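You operate a simulated robot arm through the tools that you are given. There is no shell and no other tool. Be economical: measure what you need, move in short steps, check, and stop when the job is done.

You run a simulated two-armed robot. Do the job below in one go: nothing can be reset, and whatever is moved stays where it is left.

## Task
Put the 1000 g weight from the right rollers in the inside of the collar and the 500 g weight on the lower right shelf of the wall rack. Fetch the wrap from the middle right shelf of the wall rack and set it on the floor of the tray guide. Take the card that says "D29" and leave it on the top of the low table. Lift the brusher hood open. Do these in any order. Set down upright: weight.

It is judged by the outcome, as a careful person would: the job done as asked, and still so three seconds after it is handed in. It fails if anything else is knocked over, pushed out of place, dropped, spilled or broken.

## Robot
Two 7-joint arms with two-finger parallel grippers on one trunk, on a base that drives. Base frame: it is fixed to the floor where the robot stands at the start and does not move with it; the origin is under the middle of the robot, x ahead of it, y to its left, z up; the surface under the hand at the start is at about z = 640. Readings come in mm, rad, newtons and seconds.
The left shoulder is at the start at [96, 101, 845], the right one opposite. With the tool pointing down near the work surface each hand reaches from about 300 to 580 mm from the robot's upright axis, wherever it stands, measured 20 degrees to its own side. Places, roughly: brusher hood [4700, 5600, 1000]; card [-1750, 1500, 750]; floor of the tray guide (20x57 cm) [-240, 3860, 620]; inside of the collar [4200, -1000, 600]; lower right shelf of the wall rack [-3100, 1500, 800]; top of the low table [200, 3800, 600]; weight [500, 0, 750]; wrap (8x8x6 cm) [-3100, 1100, 1300]. Payload 2.4 kg a hand.
Tool frame (each hand has its own): the origin (TCP) lies between the finger pads and is the grasp point; the fingertips stand 24 mm ahead of it; z points along the fingers, y is the line along which they close. Largest opening 68 mm; finger width 17, thickness 10; the body of the gripper, 40 by 70 mm, starts 41 mm behind the TCP.
Orientation is that of the tool frame in the base frame, as a unit quaternion [w, x, y, z]. With the fingers straight down and closing along the base's y, the tool's x points along the base's -x, its y along +y and its z along -z.

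## Interface
- The arms move only by the tool drive_tool. It takes "left_series", "right_series" or both (then of equal length, played together; a hand with none holds still); each is a list of rows, each a list of 7 numbers: the gripper command, from -1 (shut) to 1 (fully open), values between in proportion, then the shift along the tool's x, y, z in mm, then the turn, a rotation vector about the tool's x, y, z in rad. In form: [[grip, x, y, z, ax, ay, az], ...]. A call has 1 to 10 rows; each row shifts and turns the commanded pose from where the row before left it, along the tool's axes as they then stand. Each row takes 0.2 s and may step no farther than 50 mm and 0.15 rad from the row before; otherwise, or with a gripper value out of range, the whole call is refused. A pose out of reach is approached as far as the arm can. The call stops where the force on the tool passes 40 N (or 10 N more than at its start, if that is more) or the arm is blocked; 0.2 s more then pass. The fingers move at their own pace (about 72 mm/s each) and stop on an object; they squeeze with about 27 N. The grip force told is the motor's: it shows also when the fingers shut on nothing. Time passes only in rows, and 0.2 s behind the last, so rows that do not move let the fingers close. The reply holds the time, the measured pose of the TCP, the force on the tool along the base axes, the opening and the grip force, in the units named above and with some noise, with the torque about the TCP (base axes, N m) and any sound that the robot's microphone picked up, and new pictures: "pictures" is both (left out), scene, wrist or none (wrist: the cameras of the hands that moved).
- Cameras (640 x 400 px; columns grow to the right, rows downward): "scene" is now at [201.8, -22.2, 1009.5]; the picture's right is [-0.24, -0.97, 0.00], its down [-0.50, 0.12, -0.86] and it looks along [0.83, -0.20, -0.51] (base axes); focal length 214 px, centre (320, 200). "left" rides on the left gripper at [84, -11, -75] in its tool frame; the picture's right is [0.13, 0.99, 0.00], its down [-0.60, 0.08, -0.79] and it looks along [-0.79, 0.10, 0.61] (tool axes); focal length 251 px, centre (320, 200). "right" rides on the right gripper at [84, 11, -75] in its tool frame; the picture's right is [-0.13, 0.99, 0.00], its down [-0.60, -0.08, -0.79] and it looks along [-0.79, -0.10, 0.61] (tool axes); focal length 251 px, centre (320, 200). There is no depth. A picture from a camera that has moved, and an enlarged one, comes with that camera's place and axes in the base frame and with its lens.
- raise_lower(by): slides the trunk up (or, below 0, down) by that many mm; the arms and the scene camera ride with it, the base frame stays. It gives what a move gives, with no picture.
- drive_base(legs): drives the robot by 1 to 6 legs, each [ahead, left, turn to the left] in mm, mm and rad, along the robot's own axes; the way and the turn of a leg run together, so that a leg with both is an arc; at most 1500 mm and 3.142 rad a leg. The arms and the cameras ride along, it lands a little off, and it stops where it bumps. It gives what a move gives, and a new picture of the scene camera.
- turn_head(pan, tilt): turns the head with the scene camera to pan (to the left, within 1.501 rad either way) and tilt (down, from -0.506 to 1.204), counted from straight ahead of the robot. It gives what a move gives, and a new picture of the scene camera.
- zoom(camera, box): a new picture of the part [left, top, right, bottom] of that camera's present view, enlarged. No time passes.
- finish_job(): hands the job in; it is judged then, once.

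Work in short steps. Places have to be worked out from the pictures, the camera data and where the tool is seen: move nearer, look again, correct. Check each grasp and each placing, and mend what went wrong. You have 165 turns and 260 pictures in all, those below and enlarged ones among them. Open the grippers and draw the arms clear of the work before you hand the job in, unless the task says otherwise; then end with one line.

The tools are called after "Call:" as name(argument=value, ...) on one line, values as JSON. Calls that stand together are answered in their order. drive_tool: Moves the arms, as the interface text tells. Its arguments: {"type":"object","properties":{"left_series":{"type":"array","items":{"type":"array","items":{"type":"number"}}},"right_series":{"type":"array","items":{"type":"array","items":{"type":"number"}}},"pictures":{"type":"string","enum":["both","scene","wrist","none"]}},"required":[]} The other tools are called the same way: raise_lower (by) slides the trunk up or down; drive_base (legs) drives the base; turn_head (pan, tilt) turns the head that bears the scene camera; zoom (camera, box) takes an enlarged picture of a part of a camera's view; finish_job () hands the job in.

At the start:

```text
t: 0.0
left_eef_pos: [368.2, 81.3, 909.0]
left_orientation: [0.0, 0.0, 1.0, 0.0]
left_ft_force: [-0.1, 0.2, 0.1]
left_wrist_torque: [-0.01, 0.02, -0.01]
left_opening: 67.9
left_gripper_force: 0.0
right_eef_pos: [344.7, -261.7, 893.5]
right_orientation: [-0.001, 0.0, 1.0, 0.0]
right_ft_force: [0.1, 0.0, 0.5]
right_wrist_torque: [0.01, -0.01, -0.06]
right_opening: 68.0
right_gripper_force: 0.1
trunk travel left (down, up): [-64.0, 786.0]
robot x, y, heading: [1.6, 1.3, -0.002]
head pan, tilt: [-0.237, 0.538]
```

scene: 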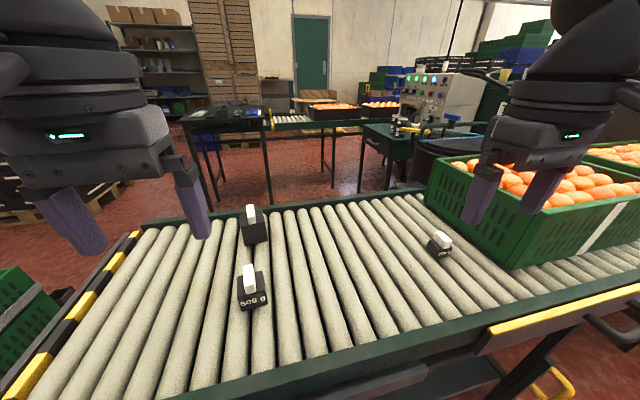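
right: 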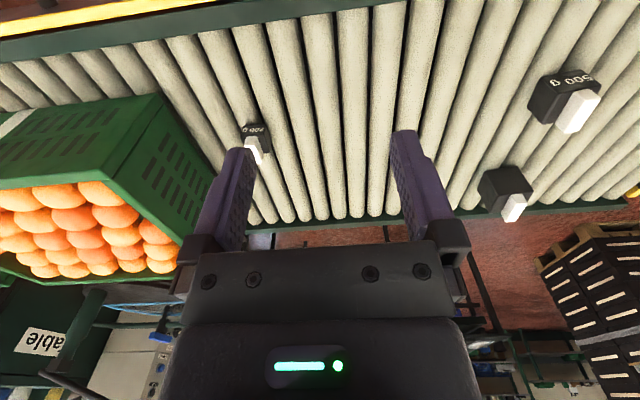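
left: 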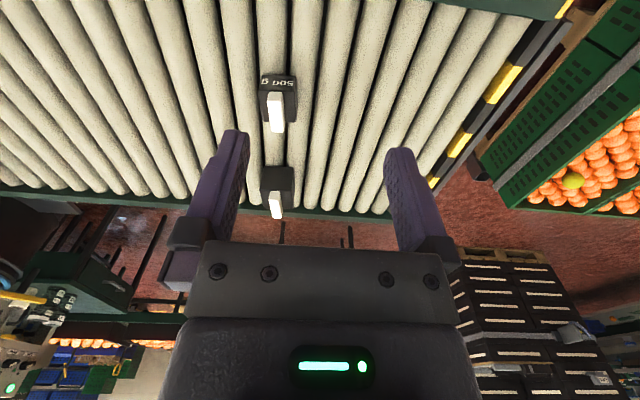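

I see three weights on the rollers; I'll zoom in to read their labels.

Call:
zoom(camera="scene", box=[200, 180, 480, 340])

Call:
zoom(camera="right", box=[200, 60, 640, 240])

```text
2.29 times, centred on (340, 260) of scene
camera zoom: at [201.8, -22.2, 1009.5], right [-0.24, -0.97, 0.0], down [-0.5, 0.12, -0.86], along [0.83, -0.2, -0.51], focal length 490 px, centre (274, 63)
```

zoom: 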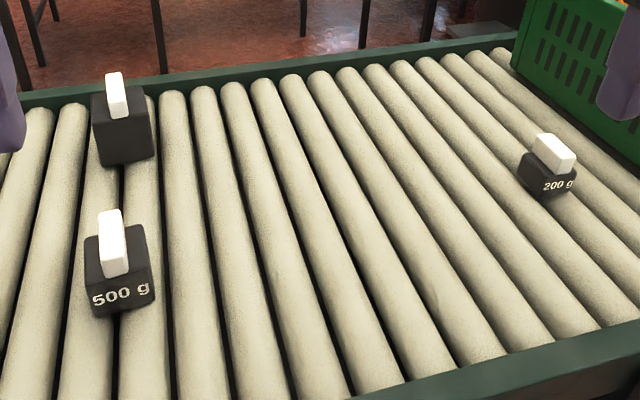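

```text
1.45 times, centred on (420, 150) of right
camera zoom: at [260.0, -249.1, 969.5], right [0.13, 0.99, 0.0], down [0.6, -0.08, 0.79], along [0.79, -0.1, -0.61], focal length 366 px, centre (174, 273)
```

zoom: 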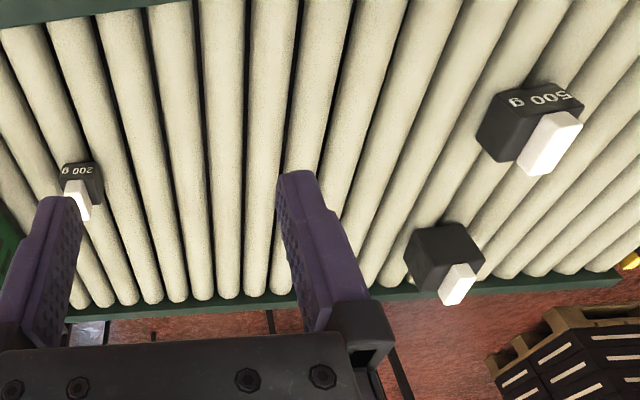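

The far block is the largest, probably the 1000 g, but its label is hidden. I'll survey the room first, for the routes.

Call:
turn_head(pan=1.5, tilt=0.3)

Call:
turn_head(pan=-1.5, tilt=0.3)

Call:
turn_head(pan=0.0, tilt=0.2)

```text
t: 1.8
left_eef_pos: [368.4, 81.8, 909.3]
left_orientation: [0.0, -0.001, 1.0, 0.0]
left_ft_force: [-0.2, -0.5, -0.2]
left_wrist_torque: [-0.03, 0.0, -0.07]
left_opening: 67.8
left_gripper_force: 0.0
right_eef_pos: [344.4, -259.9, 894.0]
right_orientation: [0.0, -0.001, 1.0, 0.0]
right_ft_force: [0.1, -0.2, -0.3]
right_wrist_torque: [-0.02, -0.01, -0.02]
right_opening: 67.9
right_gripper_force: 0.1
trunk travel left (down, up): [-64.0, 786.0]
robot x, y, heading: [0.4, 1.7, 0.001]
head pan, tilt: [1.499, 0.3]
camera scene: at [121.0, 92.2, 1031.5], right [1.0, -0.07, 0.0], down [-0.02, -0.29, -0.96], along [0.07, 0.95, -0.3], focal length 214 px, centre (320, 200)
```

scene: 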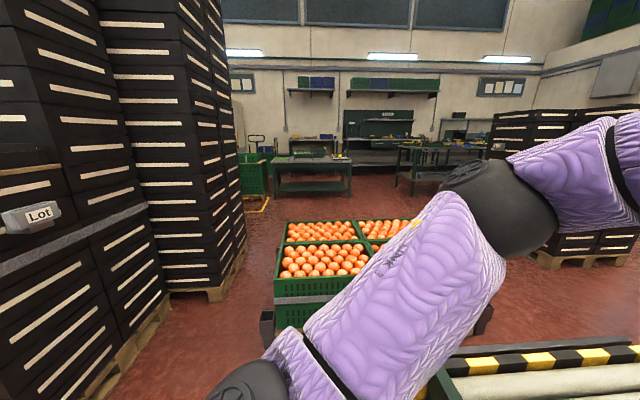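

```text
t: 4.4
left_eef_pos: [367.3, 82.4, 908.6]
left_orientation: [0.0, -0.001, 1.0, 0.0]
left_ft_force: [0.0, 0.1, 0.2]
left_wrist_torque: [0.02, -0.03, 0.0]
left_opening: 67.9
left_gripper_force: 0.0
right_eef_pos: [346.2, -260.5, 893.9]
right_orientation: [0.0, 0.0, 1.0, 0.0]
right_ft_force: [-0.6, -0.1, 1.1]
right_wrist_torque: [-0.03, 0.01, 0.0]
right_opening: 67.9
right_gripper_force: 0.1
trunk travel left (down, up): [-64.0, 786.0]
robot x, y, heading: [4.2, 3.2, 0.0]
head pan, tilt: [-1.499, 0.3]
camera scene: at [121.0, -94.1, 1031.5], right [-1.0, -0.07, 0.0], down [-0.02, 0.29, -0.96], along [0.07, -0.95, -0.3], focal length 214 px, centre (320, 200)
```

scene: 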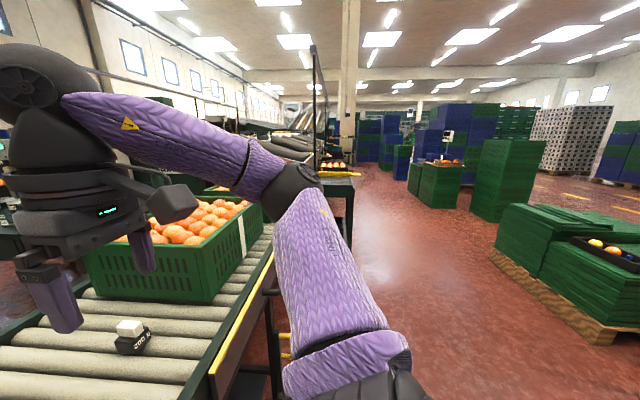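

```text
t: 6.0
left_eef_pos: [368.0, 82.2, 909.1]
left_orientation: [-0.001, -0.001, 1.0, 0.001]
left_ft_force: [1.4, -0.4, 0.1]
left_wrist_torque: [-0.01, 0.03, -0.01]
left_opening: 68.0
left_gripper_force: 0.0
right_eef_pos: [345.2, -260.6, 893.6]
right_orientation: [0.0, 0.001, 1.0, 0.0]
right_ft_force: [0.7, 0.1, 0.9]
right_wrist_torque: [-0.02, -0.01, 0.02]
right_opening: 67.9
right_gripper_force: 0.0
trunk travel left (down, up): [-64.0, 786.0]
robot x, y, heading: [0.5, 2.4, -0.005]
head pan, tilt: [0.0, 0.201]
camera scene: at [207.5, -1.0, 1040.7], right [0.0, -1.0, 0.0], down [-0.2, 0.0, -0.98], along [0.98, 0.0, -0.2], focal length 214 px, centre (320, 200)
```

scene: 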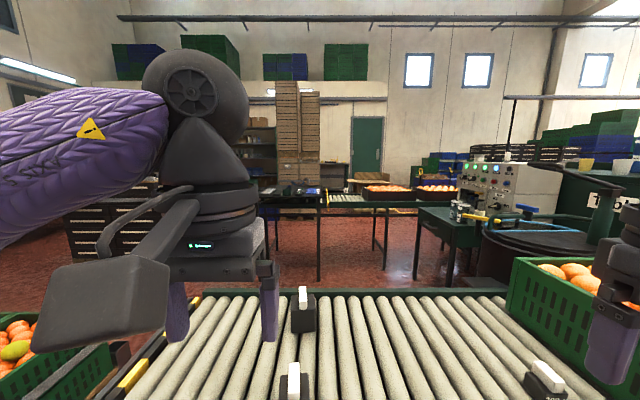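

Now I'll look down to see how far the base stands from the rollers' near edge.

Call:
turn_head(pan=0.3, tilt=1.2)

Call:
zoom(camera="left", box=[200, 50, 360, 250])

```text
t: 7.2
left_eef_pos: [367.7, 83.7, 908.4]
left_orientation: [0.0, -0.001, 1.0, 0.0]
left_ft_force: [0.1, 1.6, 0.7]
left_wrist_torque: [0.0, 0.0, -0.01]
left_opening: 68.0
left_gripper_force: 0.0
right_eef_pos: [346.0, -259.6, 894.2]
right_orientation: [0.0, 0.0, 1.0, 0.0]
right_ft_force: [-0.2, 0.8, 0.3]
right_wrist_torque: [-0.02, -0.06, 0.02]
right_opening: 68.3
right_gripper_force: 0.1
trunk travel left (down, up): [-64.0, 786.0]
robot x, y, heading: [2.4, -0.7, -0.0]
head pan, tilt: [0.3, 1.201]
camera scene: at [167.7, 15.6, 959.4], right [0.3, -0.96, 0.0], down [-0.89, -0.28, -0.36], along [0.35, 0.11, -0.93], focal length 214 px, centre (320, 200)
```

scene: 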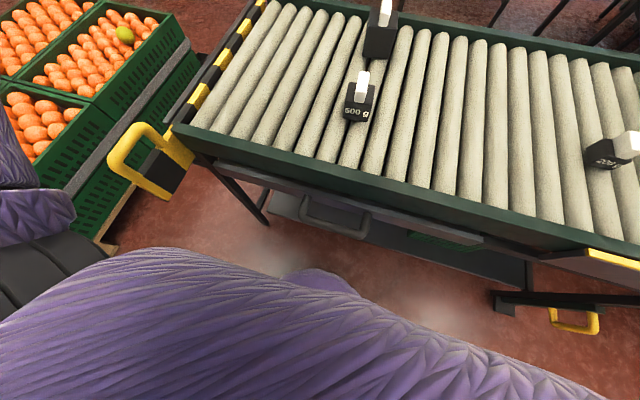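

```text
2.00 times, centred on (280, 150) of left
camera zoom: at [283.1, 70.7, 984.1], right [-0.13, 0.99, 0.0], down [0.6, 0.08, 0.79], along [0.79, 0.1, -0.61], focal length 503 px, centre (400, 300)
```

zoom: 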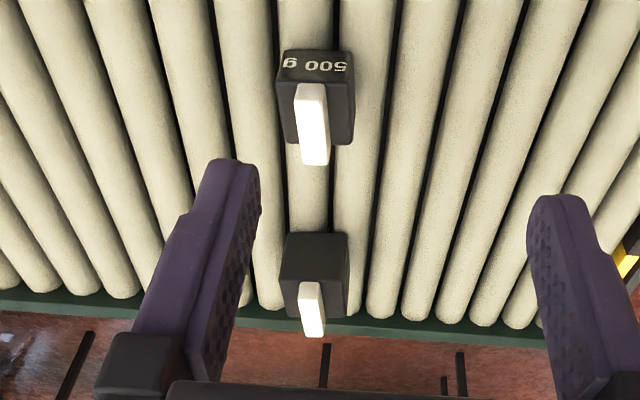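

The 500 g handle is estimated at about (488, 40), top about z 698, lengthwise along x. I'll bring the left hand above it to check.

Call:
drive_tool(left_series=[[1, -30, -10.5, 28, 0, 0, 0], [1, -30, -10.5, 28, 0, 0, 0], [1, -30, -10.5, 28, 0, 0, 0], [1, -30, -10.5, 28, 0, 0, 0], [1, 0, 0, 0, 0, 0, 0]], pictures="both")

```text
t: 8.4
left_eef_pos: [485.2, 38.0, 797.6]
left_orientation: [0.0, -0.001, 1.0, 0.0]
left_ft_force: [0.3, -0.3, -0.4]
left_wrist_torque: [0.01, 0.01, 0.01]
left_opening: 67.9
left_gripper_force: 0.0
right_eef_pos: [345.8, -260.7, 893.5]
right_orientation: [0.0, 0.0, 1.0, 0.0]
right_ft_force: [-0.3, 0.0, 0.3]
right_wrist_torque: [0.0, 0.0, 0.02]
right_opening: 68.0
right_gripper_force: 0.0
trunk travel left (down, up): [-64.0, 786.0]
robot x, y, heading: [0.4, 3.4, -0.008]
head pan, tilt: [0.3, 1.201]
camera scene: at [167.7, 15.5, 959.4], right [0.3, -0.96, 0.0], down [-0.89, -0.28, -0.36], along [0.35, 0.11, -0.93], focal length 214 px, centre (320, 200)
camera left: at [400.0, 26.8, 872.5], right [-0.13, 0.99, 0.0], down [0.6, 0.08, 0.79], along [0.79, 0.1, -0.61], focal length 251 px, centre (320, 200)
```

scene: 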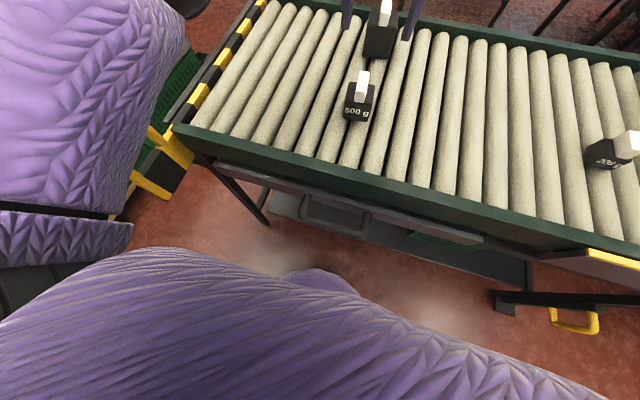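
left: 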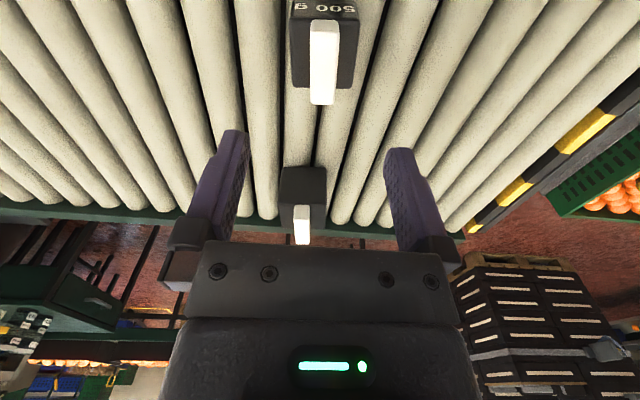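

The handle is at about (487, 40), well below the fingers. I'll descend and close on it.

Call:
drive_tool(left_series=[[1, -2, 1.5, 34, 0, 0, 0], [1, 0, 0, 34, 0, 0, 0], [1, 0, 0, 32, 0, 0, 0], [1, 0, 0, 0, 0, 0, 0]], pictures="wrist")

```text
t: 9.4
left_eef_pos: [488.6, 40.7, 695.1]
left_orientation: [-0.001, -0.001, 1.0, 0.0]
left_ft_force: [0.0, -0.6, 0.5]
left_wrist_torque: [-0.03, -0.03, -0.01]
left_opening: 67.8
left_gripper_force: 0.0
right_eef_pos: [345.6, -260.4, 894.4]
right_orientation: [0.0, 0.0, 1.0, 0.0]
right_ft_force: [0.4, 0.4, -0.1]
right_wrist_torque: [0.0, 0.02, -0.02]
right_opening: 67.9
right_gripper_force: 0.1
trunk travel left (down, up): [-64.0, 786.0]
robot x, y, heading: [-1.7, -1.1, 0.004]
head pan, tilt: [0.3, 1.201]
camera left: at [404.1, 29.5, 770.4], right [-0.13, 0.99, 0.0], down [0.6, 0.08, 0.79], along [0.79, 0.1, -0.61], focal length 251 px, centre (320, 200)
```

left: 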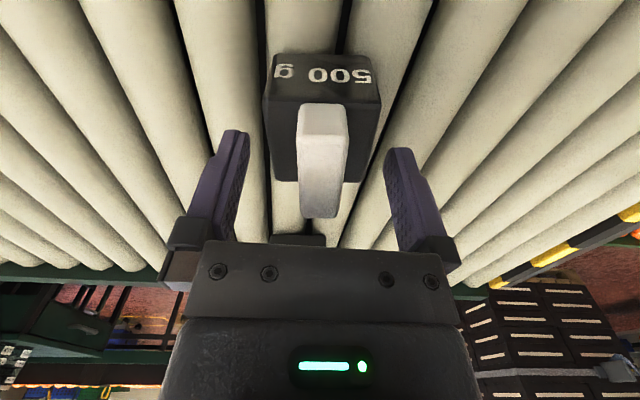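

The block top may be nearer z 680 than I thought, so the tips could foul it. I'll rise 12 mm and close on the handle.

Call:
drive_tool(left_series=[[1, 2, 0, -12, 0, 0, 0], [-1, 0, 0, 0, 0, 0, 0], [-1, 0, 0, 0, 0, 0, 0], [-1, 0, 0, 0, 0, 0, 0]], pictures="wrist")

```text
t: 10.4
left_eef_pos: [485.3, 41.5, 708.5]
left_orientation: [0.001, 0.0, 1.0, 0.0]
left_ft_force: [0.4, 1.0, 0.1]
left_wrist_torque: [0.03, 0.1, -0.02]
left_opening: 17.9
left_gripper_force: 27.0
right_eef_pos: [345.4, -260.2, 892.5]
right_orientation: [0.0, 0.0, 1.0, 0.001]
right_ft_force: [0.7, -0.3, 0.2]
right_wrist_torque: [0.0, -0.02, 0.0]
right_opening: 68.1
right_gripper_force: 0.0
trunk travel left (down, up): [-64.0, 786.0]
robot x, y, heading: [-5.5, 0.3, 0.001]
head pan, tilt: [0.3, 1.201]
camera left: at [401.8, 30.1, 783.3], right [-0.13, 0.99, 0.0], down [0.6, 0.08, 0.79], along [0.79, 0.1, -0.61], focal length 251 px, centre (320, 200)
```

left: 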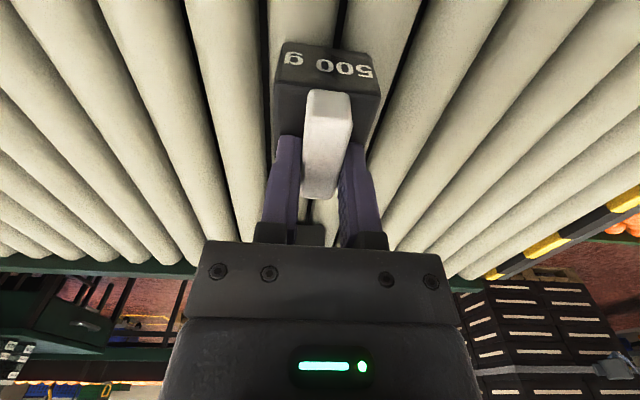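

Handle gripped (17.9 mm). I'll lift it and draw it back toward the robot.

Call:
drive_tool(left_series=[[-1, 0, 0, -40, 0, 0, 0], [-1, 0, 0, -40, 0, 0, 0], [-1, 0, 0, -40, 0, 0, 0], [-1, 10, 0, -40, 0, 0, 0], [-1, 30, 15, -30, 0, 0, 0], [-1, 30, 25, 0, 0, 0, 0], [-1, 30, 25, 0, 0, 0, 0], [-1, 30, 25, 0, 0, 0, 0], [-1, 0, 0, 0, 0, 0, 0]], pictures="wrist")

Call:
turn_head(pan=0.0, tilt=0.9)

```text
t: 12.4
left_eef_pos: [357.2, 130.5, 898.2]
left_orientation: [0.001, 0.0, 1.0, 0.0]
left_ft_force: [-0.4, -0.1, -4.3]
left_wrist_torque: [0.02, -0.03, 0.0]
left_opening: 17.9
left_gripper_force: 27.4
right_eef_pos: [345.5, -259.2, 893.0]
right_orientation: [0.001, 0.0, 1.0, 0.0]
right_ft_force: [-0.2, 0.0, 0.4]
right_wrist_torque: [0.0, -0.03, 0.01]
right_opening: 67.7
right_gripper_force: 0.1
trunk travel left (down, up): [-64.0, 786.0]
robot x, y, heading: [-0.3, 0.9, -0.001]
head pan, tilt: [0.3, 1.201]
camera left: at [273.4, 119.8, 973.9], right [-0.13, 0.99, 0.0], down [0.6, 0.08, 0.79], along [0.79, 0.1, -0.61], focal length 251 px, centre (320, 200)
```

left: 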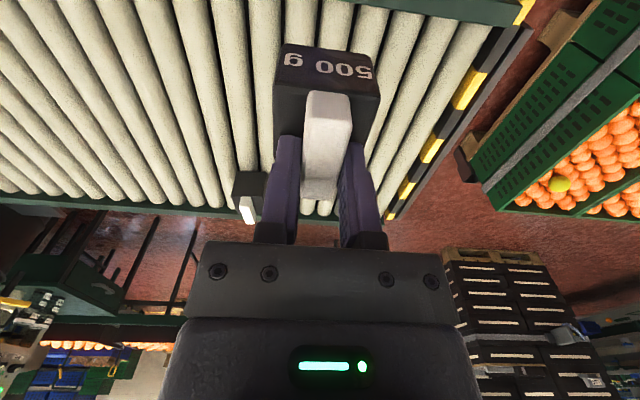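

```text
t: 13.2
left_eef_pos: [357.3, 130.3, 897.6]
left_orientation: [0.0, -0.001, 1.0, 0.0]
left_ft_force: [-0.3, 0.5, -5.3]
left_wrist_torque: [0.0, 0.0, -0.03]
left_opening: 17.8
left_gripper_force: 26.8
right_eef_pos: [346.0, -258.8, 893.9]
right_orientation: [-0.001, 0.0, 1.0, 0.0]
right_ft_force: [0.2, 0.0, 0.4]
right_wrist_torque: [0.02, 0.01, 0.0]
right_opening: 68.1
right_gripper_force: 0.0
trunk travel left (down, up): [-64.0, 786.0]
robot x, y, heading: [-1.6, -1.2, -0.005]
head pan, tilt: [0.0, 0.901]
camera scene: at [189.9, -0.8, 979.1], right [0.0, -1.0, 0.0], down [-0.78, 0.0, -0.62], along [0.62, 0.0, -0.78], focal length 214 px, centre (320, 200)
```

scene: 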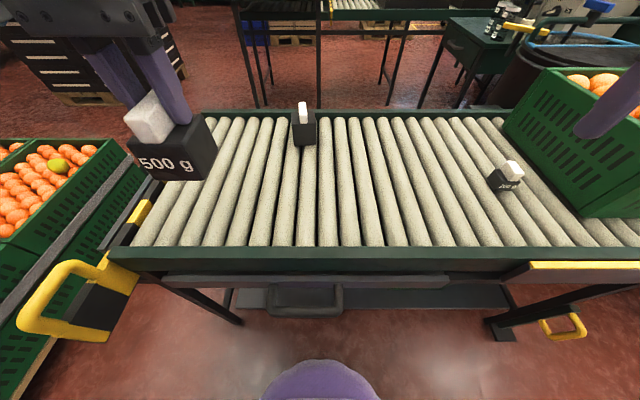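

The 500 g is held. The base front seems about 80 mm from the rail, so I'll edge forward 55 and left 70 to bring the far weight in the right arm's reach.

Call:
drive_base(legs=[[55, 70, 0]])

```text
t: 14.3
left_eef_pos: [412.4, 204.0, 898.3]
left_orientation: [0.0, -0.002, 1.0, 0.001]
left_ft_force: [-1.0, 0.0, -4.1]
left_wrist_torque: [0.03, -0.06, -0.01]
left_opening: 18.0
left_gripper_force: 27.2
right_eef_pos: [401.0, -189.9, 893.4]
right_orientation: [0.0, -0.001, 1.0, 0.0]
right_ft_force: [0.9, 0.3, -0.1]
right_wrist_torque: [-0.04, 0.02, 0.02]
right_opening: 68.1
right_gripper_force: 0.2
trunk travel left (down, up): [-64.0, 786.0]
robot x, y, heading: [55.6, 70.5, -0.002]
head pan, tilt: [0.0, 0.901]
camera scene: at [243.9, 70.1, 979.1], right [0.0, -1.0, 0.0], down [-0.78, 0.0, -0.62], along [0.62, 0.0, -0.78], focal length 214 px, centre (320, 200)
```

scene: 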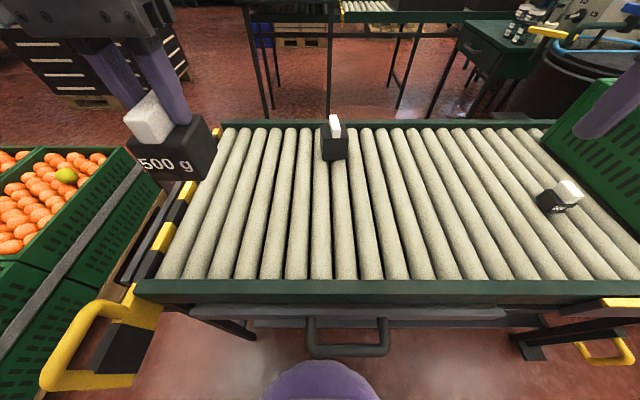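

Moving the right hand to hover short of the 1000 g weight.

Call:
drive_tool(right_series=[[1, -28, 31, 5, 0, 0, 0], [1, -28, 31, 5, 0, 0, 0], [1, -28, 31, 5, 0, 0, 0], [1, -28, 31, 5, 0, 0, 0], [1, -28, 31, 5, 0, 0, 0], [1, -28, 31, 5, 0, 0, 0], [1, -28, 31, 5, 0, 0, 0], [1, 0, 0, 0, 0, 0, 0]], pictures="wrist")

```text
t: 16.1
left_eef_pos: [411.5, 203.1, 899.2]
left_orientation: [0.0, -0.002, 1.0, 0.0]
left_ft_force: [-0.1, -0.6, -5.0]
left_wrist_torque: [0.0, -0.06, 0.02]
left_opening: 17.9
left_gripper_force: 27.8
right_eef_pos: [566.8, 11.9, 854.9]
right_orientation: [0.0, -0.001, 1.0, 0.0]
right_ft_force: [0.4, -1.0, -0.3]
right_wrist_torque: [0.02, 0.01, 0.0]
right_opening: 67.9
right_gripper_force: 0.0
right hand out of reach, approached as far as the arm can: row 7
trunk travel left (down, up): [-64.0, 786.0]
robot x, y, heading: [54.5, 70.0, 0.0]
head pan, tilt: [0.0, 0.901]
camera right: at [481.3, 22.5, 930.7], right [0.13, 0.99, 0.0], down [0.6, -0.08, 0.79], along [0.79, -0.1, -0.61], focal length 251 px, centre (320, 200)
```

right: 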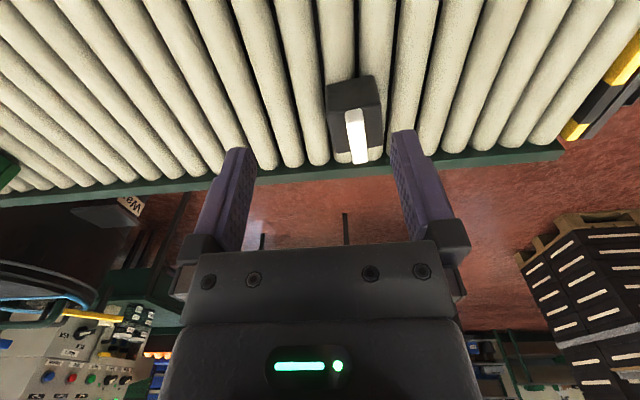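

The arm reached its limit about 85 mm short. I'll raise the trunk and pitch the tool forward for more reach.

Call:
raise_lower(by=70)

Call:
drive_tool(right_series=[[1, 0, 0, 20, 0, -0.12, 0], [1, 0, 0, 20, 0, -0.12, 0], [1, 0, 5, 30, 0, -0.12, 0], [1, -30, 5, 15, 0, 0, 0], [1, -30, 5, 10, 0, 0, 0], [1, 0, 0, 0, 0, 0, 0]], pictures="both")

```text
t: 17.2
left_eef_pos: [412.3, 202.9, 969.0]
left_orientation: [-0.001, -0.002, 1.0, 0.0]
left_ft_force: [0.9, 0.7, -4.8]
left_wrist_torque: [0.01, -0.02, -0.01]
left_opening: 17.9
left_gripper_force: 27.8
right_eef_pos: [550.3, 7.2, 945.4]
right_orientation: [0.024, 0.0, 1.0, 0.0]
right_ft_force: [0.4, -0.5, -0.3]
right_wrist_torque: [0.03, 0.0, 0.02]
right_opening: 68.1
right_gripper_force: 0.0
trunk travel left (down, up): [-134.0, 716.0]
robot x, y, heading: [50.8, 71.3, 0.002]
head pan, tilt: [0.0, 0.901]
```

```text
t: 18.6
left_eef_pos: [411.7, 201.7, 967.5]
left_orientation: [0.0, -0.002, 1.0, 0.0]
left_ft_force: [0.3, 0.2, -4.9]
left_wrist_torque: [0.01, -0.03, 0.01]
left_opening: 18.2
left_gripper_force: 27.2
right_eef_pos: [616.6, -2.5, 913.7]
right_orientation: [0.172, -0.001, 0.985, 0.0]
right_ft_force: [-0.2, 0.6, 0.1]
right_wrist_torque: [-0.01, -0.01, 0.01]
right_opening: 68.0
right_gripper_force: 0.0
right hand out of reach, approached as far as the arm can: row 1, 2, 3, 4, 5
trunk travel left (down, up): [-134.0, 716.0]
robot x, y, heading: [51.5, 72.6, -0.0]
head pan, tilt: [0.0, 0.901]
camera scene: at [220.5, 70.1, 1051.7], right [0.0, -1.0, 0.0], down [-0.78, 0.0, -0.62], along [0.62, 0.0, -0.78], focal length 214 px, centre (320, 200)
camera right: at [510.8, 8.3, 955.3], right [0.12, 0.99, 0.04], down [0.3, -0.08, 0.95], along [0.95, -0.1, -0.31], focal length 251 px, centre (320, 200)
```

scene: 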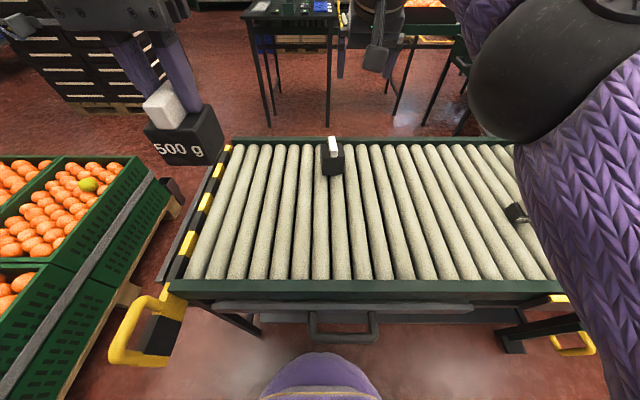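
right: 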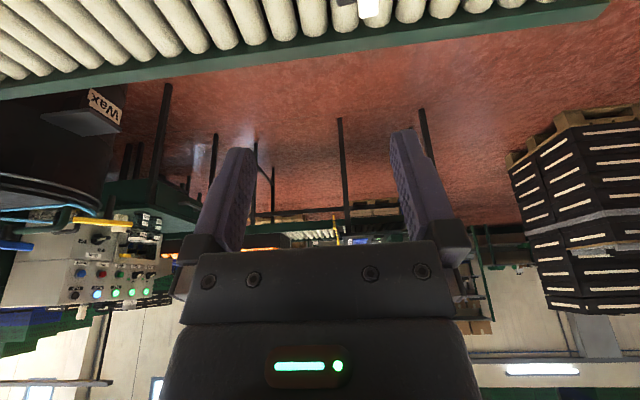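

Tilted 0.35 rad. I'll descend mostly along the tool axis, then check.

Call:
drive_tool(right_series=[[1, 0, 13, 30, 0, 0, 0], [1, 0, 13, 30, 0, 0, 0], [1, 0, 13, 30, 0, 0, 0], [1, 0, 0, 0, 0, 0, 0]], pictures="both")

```text
t: 19.6
left_eef_pos: [412.1, 202.4, 968.7]
left_orientation: [0.001, -0.001, 1.0, 0.0]
left_ft_force: [-0.3, -0.2, -5.6]
left_wrist_torque: [-0.01, -0.06, 0.01]
left_opening: 17.9
left_gripper_force: 27.1
right_eef_pos: [630.9, 33.4, 823.6]
right_orientation: [0.172, -0.001, 0.985, 0.001]
right_ft_force: [0.2, 0.0, 0.3]
right_wrist_torque: [-0.01, 0.0, 0.0]
right_opening: 67.9
right_gripper_force: 0.1
right hand out of reach, approached as far as the arm can: row 2, 3
trunk travel left (down, up): [-134.0, 716.0]
robot x, y, heading: [57.6, 72.1, 0.004]
head pan, tilt: [0.0, 0.901]
camera scene: at [220.6, 70.2, 1051.7], right [0.0, -1.0, 0.0], down [-0.78, 0.0, -0.62], along [0.62, 0.0, -0.78], focal length 214 px, centre (320, 200)
camera right: at [524.0, 43.7, 865.2], right [0.12, 0.99, 0.04], down [0.3, -0.08, 0.95], along [0.95, -0.1, -0.31], focal length 251 px, centre (320, 200)
```

scene: 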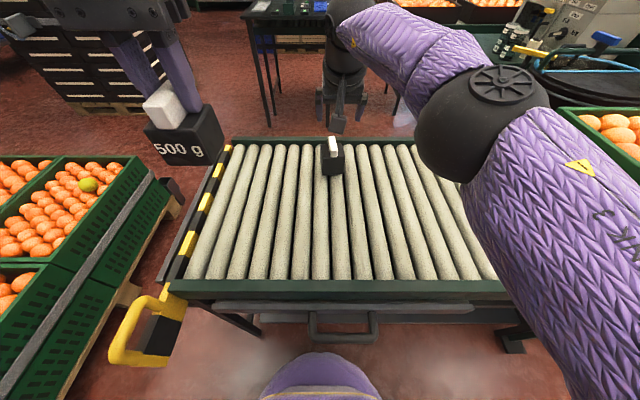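
right: 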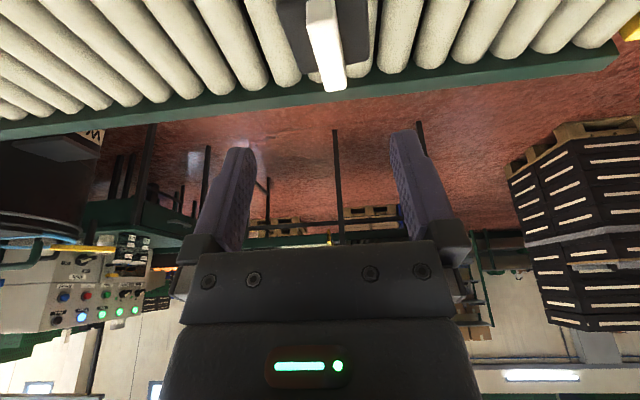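

Handle centre is at about (655, 40), top near z 730. Descending further along the tool axis.

Call:
drive_tool(right_series=[[1, 2, 3, 30, 0, 0, 0], [1, 2, 3, 30, 0, 0, 0], [1, 2, 0, 15, 0, 0, 0], [1, 0, 0, 0, 0, 0, 0]], pictures="wrist")

```text
t: 20.6
left_eef_pos: [413.0, 203.8, 967.9]
left_orientation: [0.0, -0.002, 1.0, 0.0]
left_ft_force: [-0.1, 0.1, -5.2]
left_wrist_torque: [-0.01, -0.05, -0.03]
left_opening: 17.7
left_gripper_force: 27.9
right_eef_pos: [635.2, 37.3, 753.5]
right_orientation: [0.173, -0.001, 0.985, 0.0]
right_ft_force: [-0.3, 0.2, -0.5]
right_wrist_torque: [-0.01, -0.02, -0.01]
right_opening: 68.0
right_gripper_force: 0.1
right hand out of reach, approached as far as the arm can: row 1, 2
trunk travel left (down, up): [-134.0, 716.0]
robot x, y, heading: [55.4, 69.4, 0.002]
head pan, tilt: [0.0, 0.901]
camera right: at [529.1, 48.5, 796.8], right [0.12, 0.99, 0.04], down [0.3, -0.08, 0.95], along [0.95, -0.1, -0.31], focal length 251 px, centre (320, 200)
```

right: 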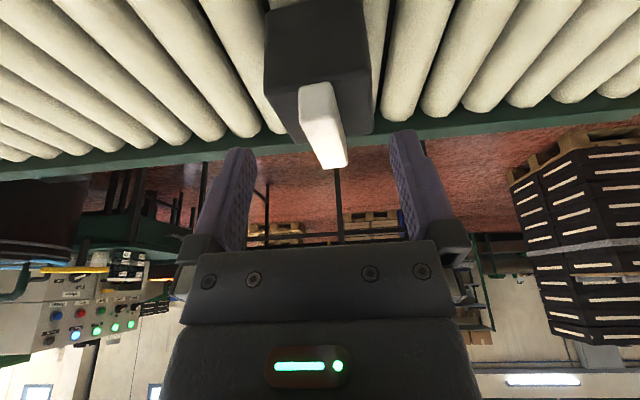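

Handle top is at z≈722, centre about (662, 40). I'll pitch a little more and move forward onto it.

Call:
drive_tool(right_series=[[1, 0, 0, 0, 0, -0.15, 0], [1, -4, 1, 15, 0, 0, 0], [1, -5, 1, 20, 0, 0, 0], [1, 0, 0, 0, 0, 0, 0]], pictures="both")

```text
t: 21.6
left_eef_pos: [412.6, 202.3, 967.4]
left_orientation: [0.0, -0.002, 1.0, 0.001]
left_ft_force: [0.1, -0.6, -4.9]
left_wrist_torque: [-0.02, -0.05, 0.02]
left_opening: 17.7
left_gripper_force: 26.9
right_eef_pos: [646.3, 38.9, 731.6]
right_orientation: [0.219, -0.001, 0.976, 0.0]
right_ft_force: [0.5, 0.1, -0.5]
right_wrist_torque: [-0.01, -0.01, -0.01]
right_opening: 67.7
right_gripper_force: 0.1
right hand out of reach, approached as far as the arm can: row 1, 2, 3
trunk travel left (down, up): [-134.0, 716.0]
robot x, y, heading: [52.4, 70.4, 0.001]
head pan, tilt: [0.0, 0.901]
camera scene: at [220.6, 70.2, 1051.7], right [0.0, -1.0, 0.0], down [-0.78, 0.0, -0.62], along [0.62, 0.0, -0.78], focal length 214 px, centre (320, 200)
camera right: at [536.7, 50.0, 763.8], right [0.11, 0.99, 0.05], down [0.21, -0.08, 0.98], along [0.97, -0.1, -0.21], focal length 251 px, centre (320, 200)
```

scene: 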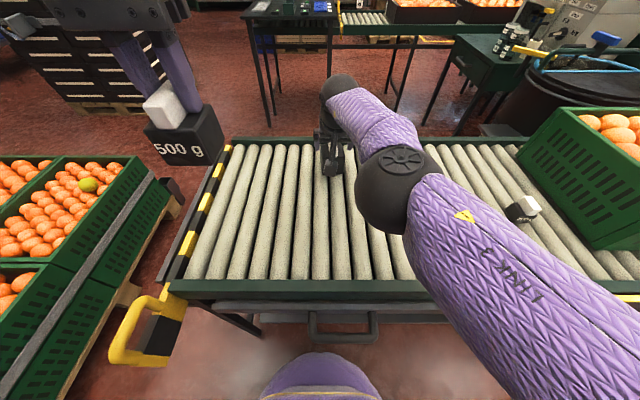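
right: 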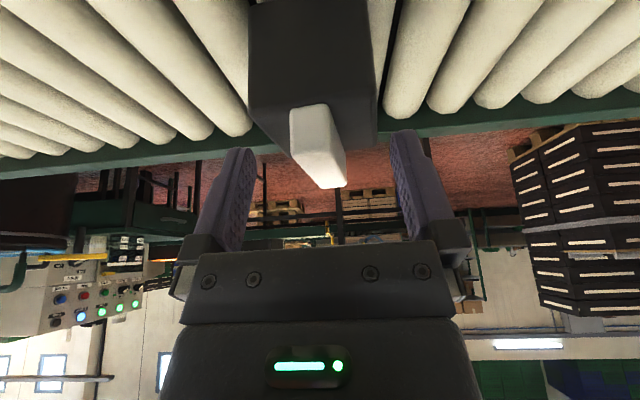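

The tips straddle the handle but I'm a bit high and short. A little more pitch, forward and down.

Call:
drive_tool(right_series=[[1, 0, 0, 0, 0, -0.1, 0], [1, 0, 0, 0, 0, -0.1, 0], [1, -3, 0, 12, 0, 0, 0], [1, 0, 0, 0, 0, 0, 0]], pictures="wrist")

```text
t: 22.6
left_eef_pos: [412.5, 202.4, 968.8]
left_orientation: [0.0, -0.002, 1.0, -0.001]
left_ft_force: [1.1, 0.1, -4.9]
left_wrist_torque: [0.0, -0.04, -0.01]
left_opening: 17.9
left_gripper_force: 27.3
right_eef_pos: [656.6, 40.2, 723.0]
right_orientation: [0.317, -0.001, 0.949, 0.0]
right_ft_force: [0.8, 0.2, -0.2]
right_wrist_torque: [0.0, -0.01, 0.04]
right_opening: 67.8
right_gripper_force: 0.0
right hand out of reach, approached as far as the arm can: row 1
trunk travel left (down, up): [-134.0, 716.0]
robot x, y, heading: [52.9, 71.4, 0.003]
head pan, tilt: [0.0, 0.901]
camera right: at [542.6, 49.6, 732.8], right [0.1, 0.99, 0.08], down [0.01, -0.08, 1.0], along [0.99, -0.1, -0.01], focal length 251 px, centre (320, 200)
```

right: 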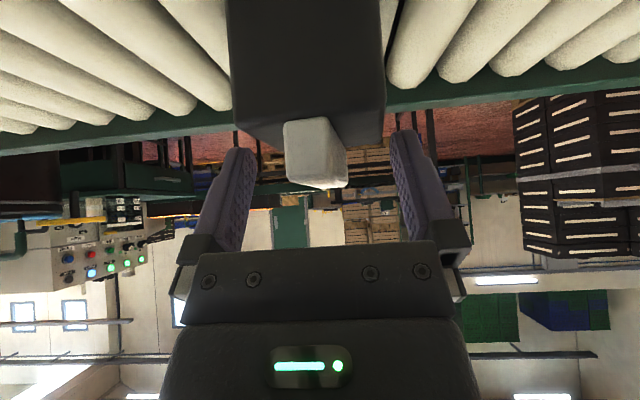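

Tips are just above the block top (~698) with the handle between. Closing.

Call:
drive_tool(right_series=[[-1, 0, 0, 0, 0, 0, 0], [-1, 0, 0, 0, 0, 0, 0], [-1, 0, 0, 0, 0, 0, 0]], pictures="wrist")

```text
t: 23.4
left_eef_pos: [412.0, 202.4, 969.1]
left_orientation: [0.0, -0.002, 1.0, 0.0]
left_ft_force: [-0.2, -0.4, -5.2]
left_wrist_torque: [-0.03, -0.05, -0.01]
left_opening: 17.9
left_gripper_force: 27.3
right_eef_pos: [655.3, 38.0, 721.5]
right_orientation: [0.317, -0.002, 0.948, 0.0]
right_ft_force: [0.5, -0.9, 0.0]
right_wrist_torque: [-0.24, -0.05, 0.01]
right_opening: 58.4
right_gripper_force: 27.5
trunk travel left (down, up): [-134.0, 716.0]
robot x, y, heading: [55.3, 74.6, 0.002]
head pan, tilt: [0.0, 0.901]
camera right: at [542.5, 49.7, 732.9], right [0.1, 0.99, 0.08], down [0.01, -0.08, 1.0], along [0.99, -0.1, -0.01], focal length 251 px, centre (320, 200)
```

right: 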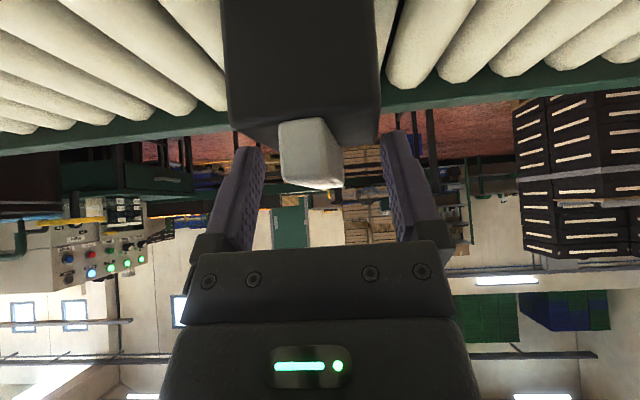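

The fingers caught the block's top edge (58 mm). I'll open, rise ~8 mm and close again on the handle.

Call:
drive_tool(right_series=[[1, 0, 0, 0, 0, 0, 0], [1, 0, 0, 0, 0, 0, 0], [1, -6, 0, -6, 0, 0, 0], [-1, 0, 0, 0, 0, 0, 0], [-1, 0, 0, 0, 0, 0, 0], [-1, 0, 0, 0, 0, 0, 0], [-1, 0, 0, 0, 0, 0, 0]], pictures="wrist")

```text
t: 25.0
left_eef_pos: [411.4, 201.9, 968.8]
left_orientation: [0.0, -0.001, 1.0, 0.0]
left_ft_force: [-0.2, 0.1, -5.0]
left_wrist_torque: [-0.01, -0.04, -0.01]
left_opening: 17.8
left_gripper_force: 27.2
right_eef_pos: [658.6, 38.7, 731.4]
right_orientation: [0.316, -0.001, 0.949, 0.0]
right_ft_force: [0.0, -1.1, 2.5]
right_wrist_torque: [-0.04, 0.1, -0.07]
right_opening: 17.7
right_gripper_force: 27.1
trunk travel left (down, up): [-134.0, 716.0]
robot x, y, heading: [56.5, 72.2, -0.001]
head pan, tilt: [0.0, 0.901]
camera right: at [544.6, 50.0, 741.5], right [0.1, 0.99, 0.08], down [0.01, -0.08, 1.0], along [0.99, -0.1, -0.01], focal length 251 px, centre (320, 200)
```

right: 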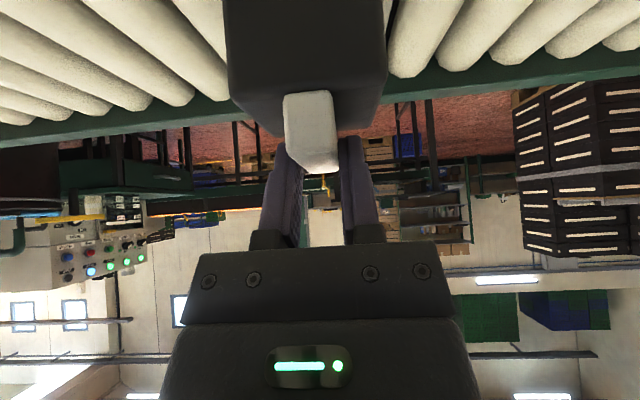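

Handle gripped. Lifting 60 mm and checking load and attitude.

Call:
drive_tool(right_series=[[-1, -12, 0, -16, 0, 0, 0], [-1, -12, 0, -16, 0, 0, 0], [-1, -12, 0, -16, 0, 0, 0], [-1, 0, 0, 0, 0, 0, 0]], pictures="both")

```text
t: 26.0
left_eef_pos: [412.6, 203.1, 968.0]
left_orientation: [-0.001, -0.002, 1.0, 0.0]
left_ft_force: [0.0, 1.1, -5.1]
left_wrist_torque: [0.01, -0.02, 0.01]
left_opening: 17.8
left_gripper_force: 27.2
right_eef_pos: [659.5, 40.9, 790.8]
right_orientation: [0.315, 0.0, 0.949, -0.001]
right_ft_force: [0.0, -0.2, -9.8]
right_wrist_torque: [-0.01, 0.0, 0.01]
right_opening: 17.9
right_gripper_force: 26.8
trunk travel left (down, up): [-134.0, 716.0]
robot x, y, heading: [55.1, 72.1, 0.002]
head pan, tilt: [0.0, 0.901]
camera scene: at [221.3, 70.2, 1051.5], right [0.0, -1.0, 0.0], down [-0.78, 0.0, -0.62], along [0.62, 0.0, -0.78], focal length 214 px, centre (320, 200)
camera right: at [545.6, 50.9, 801.9], right [0.1, 0.99, 0.08], down [0.01, -0.08, 1.0], along [0.99, -0.1, -0.02], focal length 251 px, centre (320, 200)
```

scene: 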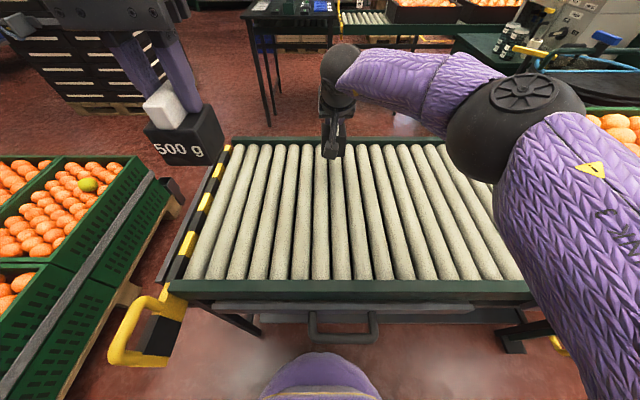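
right: 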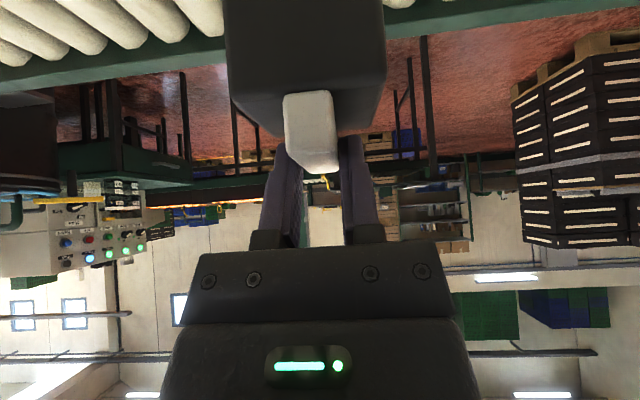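

It weighs 9.8 N, so this is the 1000 g. Raising it and drawing it back to a travel pose.

Call:
drive_tool(right_series=[[-1, -24, 0, -32, 0, 0, 0], [-1, -24, 0, -32, 0, 0, 0], [-1, -24, 0, -32, 0, 0, 0], [-1, 25.6, -32, -19.2, 0, 0, 0], [-1, 25.6, -32, -19.2, 0, 0, 0], [-1, 25.6, -32, -19.2, 0, 0, 0], [-1, 25.6, -32, -19.2, 0, 0, 0], [-1, 25.6, -32, -19.2, 0, 0, 0], [-1, 25.6, -32, -19.2, 0, 0, 0], [-1, 25.6, -32, -19.2, 0, 0, 0]], pictures="none")

Call:
drive_base(legs=[[-500, -70, 0]])

Call:
turn_head(pan=0.7, tilt=0.3)

Call:
turn_head(pan=-0.8, tilt=0.3)

```text
t: 28.2
left_eef_pos: [412.5, 201.4, 968.1]
left_orientation: [0.0, -0.001, 1.0, 0.0]
left_ft_force: [0.5, 0.0, -4.6]
left_wrist_torque: [-0.02, -0.03, -0.01]
left_opening: 18.0
left_gripper_force: 27.8
right_eef_pos: [433.3, -183.7, 910.9]
right_orientation: [0.317, -0.001, 0.948, 0.0]
right_ft_force: [1.0, 0.3, -10.0]
right_wrist_torque: [0.01, 0.0, 0.04]
right_opening: 18.0
right_gripper_force: 27.5
trunk travel left (down, up): [-134.0, 716.0]
robot x, y, heading: [53.6, 73.1, 0.002]
head pan, tilt: [0.0, 0.901]
```

```text
t: 31.2
left_eef_pos: [-93.0, 132.7, 969.1]
left_orientation: [-0.002, -0.004, 1.0, 0.0]
left_ft_force: [0.6, 0.3, -4.7]
left_wrist_torque: [-0.01, -0.03, 0.02]
left_opening: 17.8
left_gripper_force: 27.2
right_eef_pos: [-68.1, -253.0, 909.0]
right_orientation: [0.316, -0.005, 0.949, 0.001]
right_ft_force: [-0.4, -1.5, -9.4]
right_wrist_torque: [0.0, 0.01, 0.02]
right_opening: 17.9
right_gripper_force: 26.8
trunk travel left (down, up): [-134.0, 716.0]
robot x, y, heading: [-447.9, -1.8, 0.009]
head pan, tilt: [0.0, 0.901]
camera scene: at [-282.5, -1.4, 1051.6], right [0.01, -1.0, 0.0], down [-0.78, -0.01, -0.62], along [0.62, 0.01, -0.78], focal length 214 px, centre (320, 200)
```

scene: 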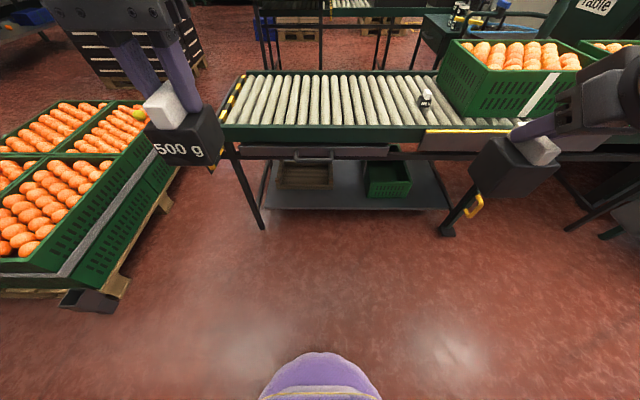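

```text
t: 32.3
left_eef_pos: [-91.4, 132.0, 968.5]
left_orientation: [-0.002, -0.005, 1.0, 0.0]
left_ft_force: [0.5, -1.1, -4.7]
left_wrist_torque: [0.01, -0.04, -0.01]
left_opening: 17.9
left_gripper_force: 27.2
right_eef_pos: [-69.0, -253.3, 910.2]
right_orientation: [0.316, -0.005, 0.949, 0.001]
right_ft_force: [-1.1, 0.7, -8.6]
right_wrist_torque: [-0.03, 0.02, 0.01]
right_opening: 17.8
right_gripper_force: 26.8
trunk travel left (down, up): [-134.0, 716.0]
robot x, y, heading: [-453.4, -0.9, 0.012]
head pan, tilt: [0.7, 0.3]
camera scene: at [-287.0, 58.7, 1103.8], right [0.65, -0.76, 0.0], down [-0.23, -0.19, -0.95], along [0.73, 0.62, -0.3], focal length 214 px, centre (320, 200)
```

scene: 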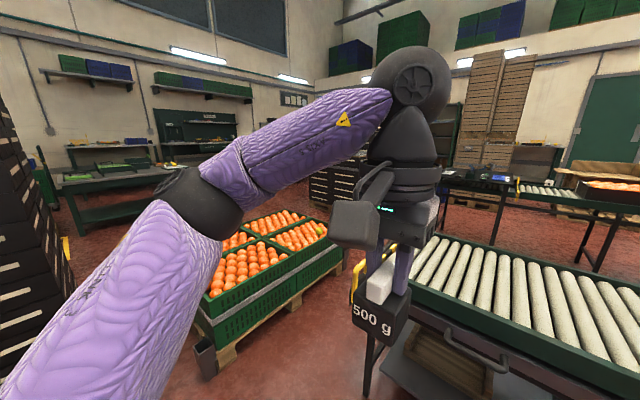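

```text
t: 33.9
left_eef_pos: [-90.7, 131.5, 969.0]
left_orientation: [-0.001, -0.005, 1.0, 0.0]
left_ft_force: [0.2, -0.3, -5.4]
left_wrist_torque: [0.0, -0.03, -0.01]
left_opening: 17.7
left_gripper_force: 27.3
right_eef_pos: [-68.1, -253.6, 909.9]
right_orientation: [0.317, -0.004, 0.948, 0.001]
right_ft_force: [0.7, -0.4, -10.4]
right_wrist_torque: [0.06, 0.0, -0.01]
right_opening: 17.9
right_gripper_force: 27.0
trunk travel left (down, up): [-134.0, 716.0]
robot x, y, heading: [-450.9, 1.1, 0.009]
head pan, tilt: [-0.799, 0.3]
camera scene: at [-292.3, -68.4, 1103.8], right [-0.71, -0.7, 0.0], down [-0.21, 0.21, -0.95], along [0.67, -0.68, -0.3], focal length 214 px, centre (320, 200)
```

scene: 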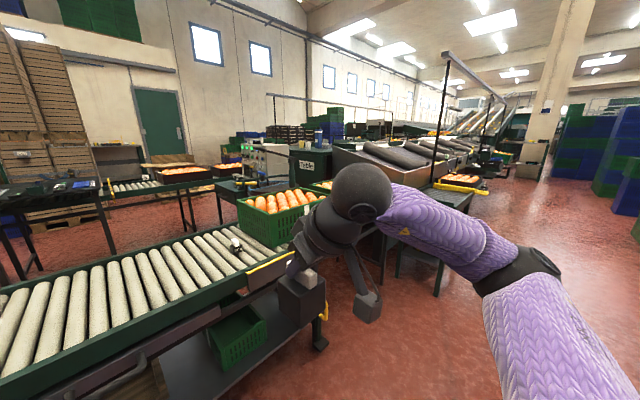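

The way past the roller table is too narrow, so I'll visit the rack (behind me, west) first. Turning around to look.

Call:
drive_base(legs=[[-300, 0, 0], [0, 0, 1.57], [0, 0, 1.3]])

Call:
turn_head(pan=0.0, tilt=0.25)

Call:
turn_head(pan=-0.9, tilt=0.25)

```text
t: 43.0
left_eef_pos: [-1131.1, -35.7, 969.0]
left_orientation: [0.0, 0.991, -0.131, 0.001]
left_ft_force: [-0.3, 0.6, -4.9]
left_wrist_torque: [0.01, 0.06, 0.04]
left_opening: 17.8
left_gripper_force: 27.0
right_eef_pos: [-1050.6, 342.3, 910.2]
right_orientation: [-0.042, 0.94, -0.126, -0.313]
right_ft_force: [-0.2, 0.2, -10.0]
right_wrist_torque: [-0.06, -0.04, 0.03]
right_opening: 18.0
right_gripper_force: 27.1
trunk travel left (down, up): [-134.0, 716.0]
robot x, y, heading: [-750.8, -4.7, 2.876]
head pan, tilt: [-0.799, 0.3]
camera scene: at [-886.0, 101.4, 1103.8], right [0.87, 0.49, 0.0], down [0.14, -0.26, -0.95], along [-0.46, 0.84, -0.3], focal length 214 px, centre (320, 200)
```

scene: 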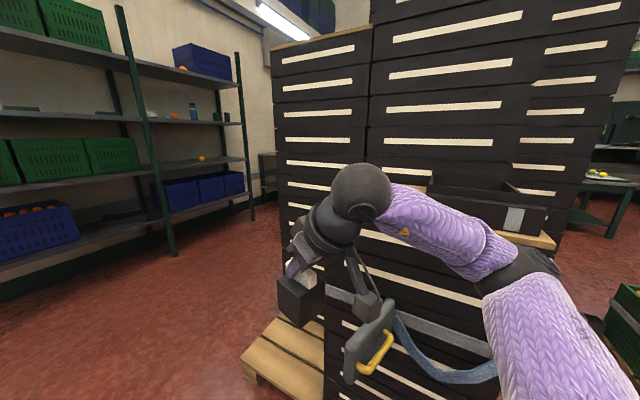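

```text
t: 44.1
left_eef_pos: [-1130.7, -35.5, 968.4]
left_orientation: [0.0, 0.991, -0.132, 0.002]
left_ft_force: [-1.1, -0.1, -4.5]
left_wrist_torque: [0.03, 0.02, -0.01]
left_opening: 17.7
left_gripper_force: 27.0
right_eef_pos: [-1050.5, 340.3, 909.4]
right_orientation: [-0.042, 0.941, -0.125, -0.312]
right_ft_force: [-0.8, -0.8, -10.3]
right_wrist_torque: [-0.01, -0.07, -0.02]
right_opening: 17.9
right_gripper_force: 27.2
trunk travel left (down, up): [-134.0, 716.0]
robot x, y, heading: [-747.9, -7.9, 2.877]
head pan, tilt: [0.0, 0.25]
camera scene: at [-930.8, 44.3, 1108.5], right [0.26, 0.96, 0.0], down [0.24, -0.07, -0.97], along [-0.93, 0.25, -0.25], focal length 214 px, centre (320, 200)
```

scene: 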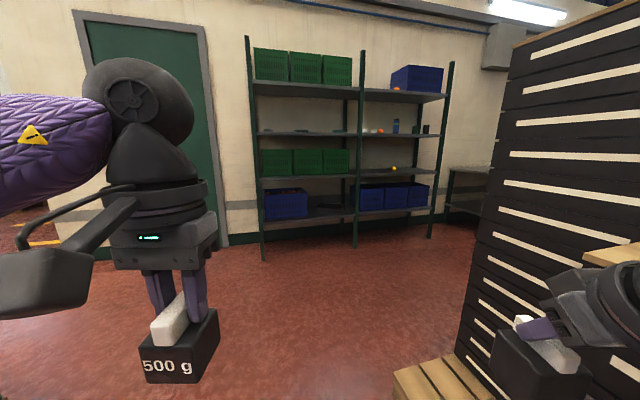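

```text
t: 45.3
left_eef_pos: [-1131.6, -36.4, 968.4]
left_orientation: [0.0, 0.991, -0.131, 0.001]
left_ft_force: [0.2, -0.2, -4.1]
left_wrist_torque: [0.03, 0.03, 0.0]
left_opening: 17.7
left_gripper_force: 27.0
right_eef_pos: [-1050.2, 341.7, 909.7]
right_orientation: [-0.042, 0.941, -0.126, -0.312]
right_ft_force: [-0.1, 0.1, -9.7]
right_wrist_torque: [-0.02, -0.04, 0.01]
right_opening: 18.1
right_gripper_force: 27.0
trunk travel left (down, up): [-134.0, 716.0]
robot x, y, heading: [-750.5, -7.8, 2.878]
head pan, tilt: [-0.901, 0.25]
camera scene: at [-877.6, 105.6, 1108.6], right [0.92, 0.4, 0.0], down [0.1, -0.23, -0.97], along [-0.38, 0.89, -0.25], focal length 214 px, centre (320, 200)
```

scene: 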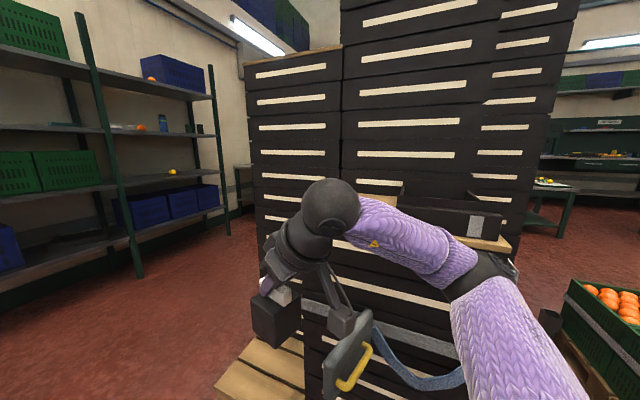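

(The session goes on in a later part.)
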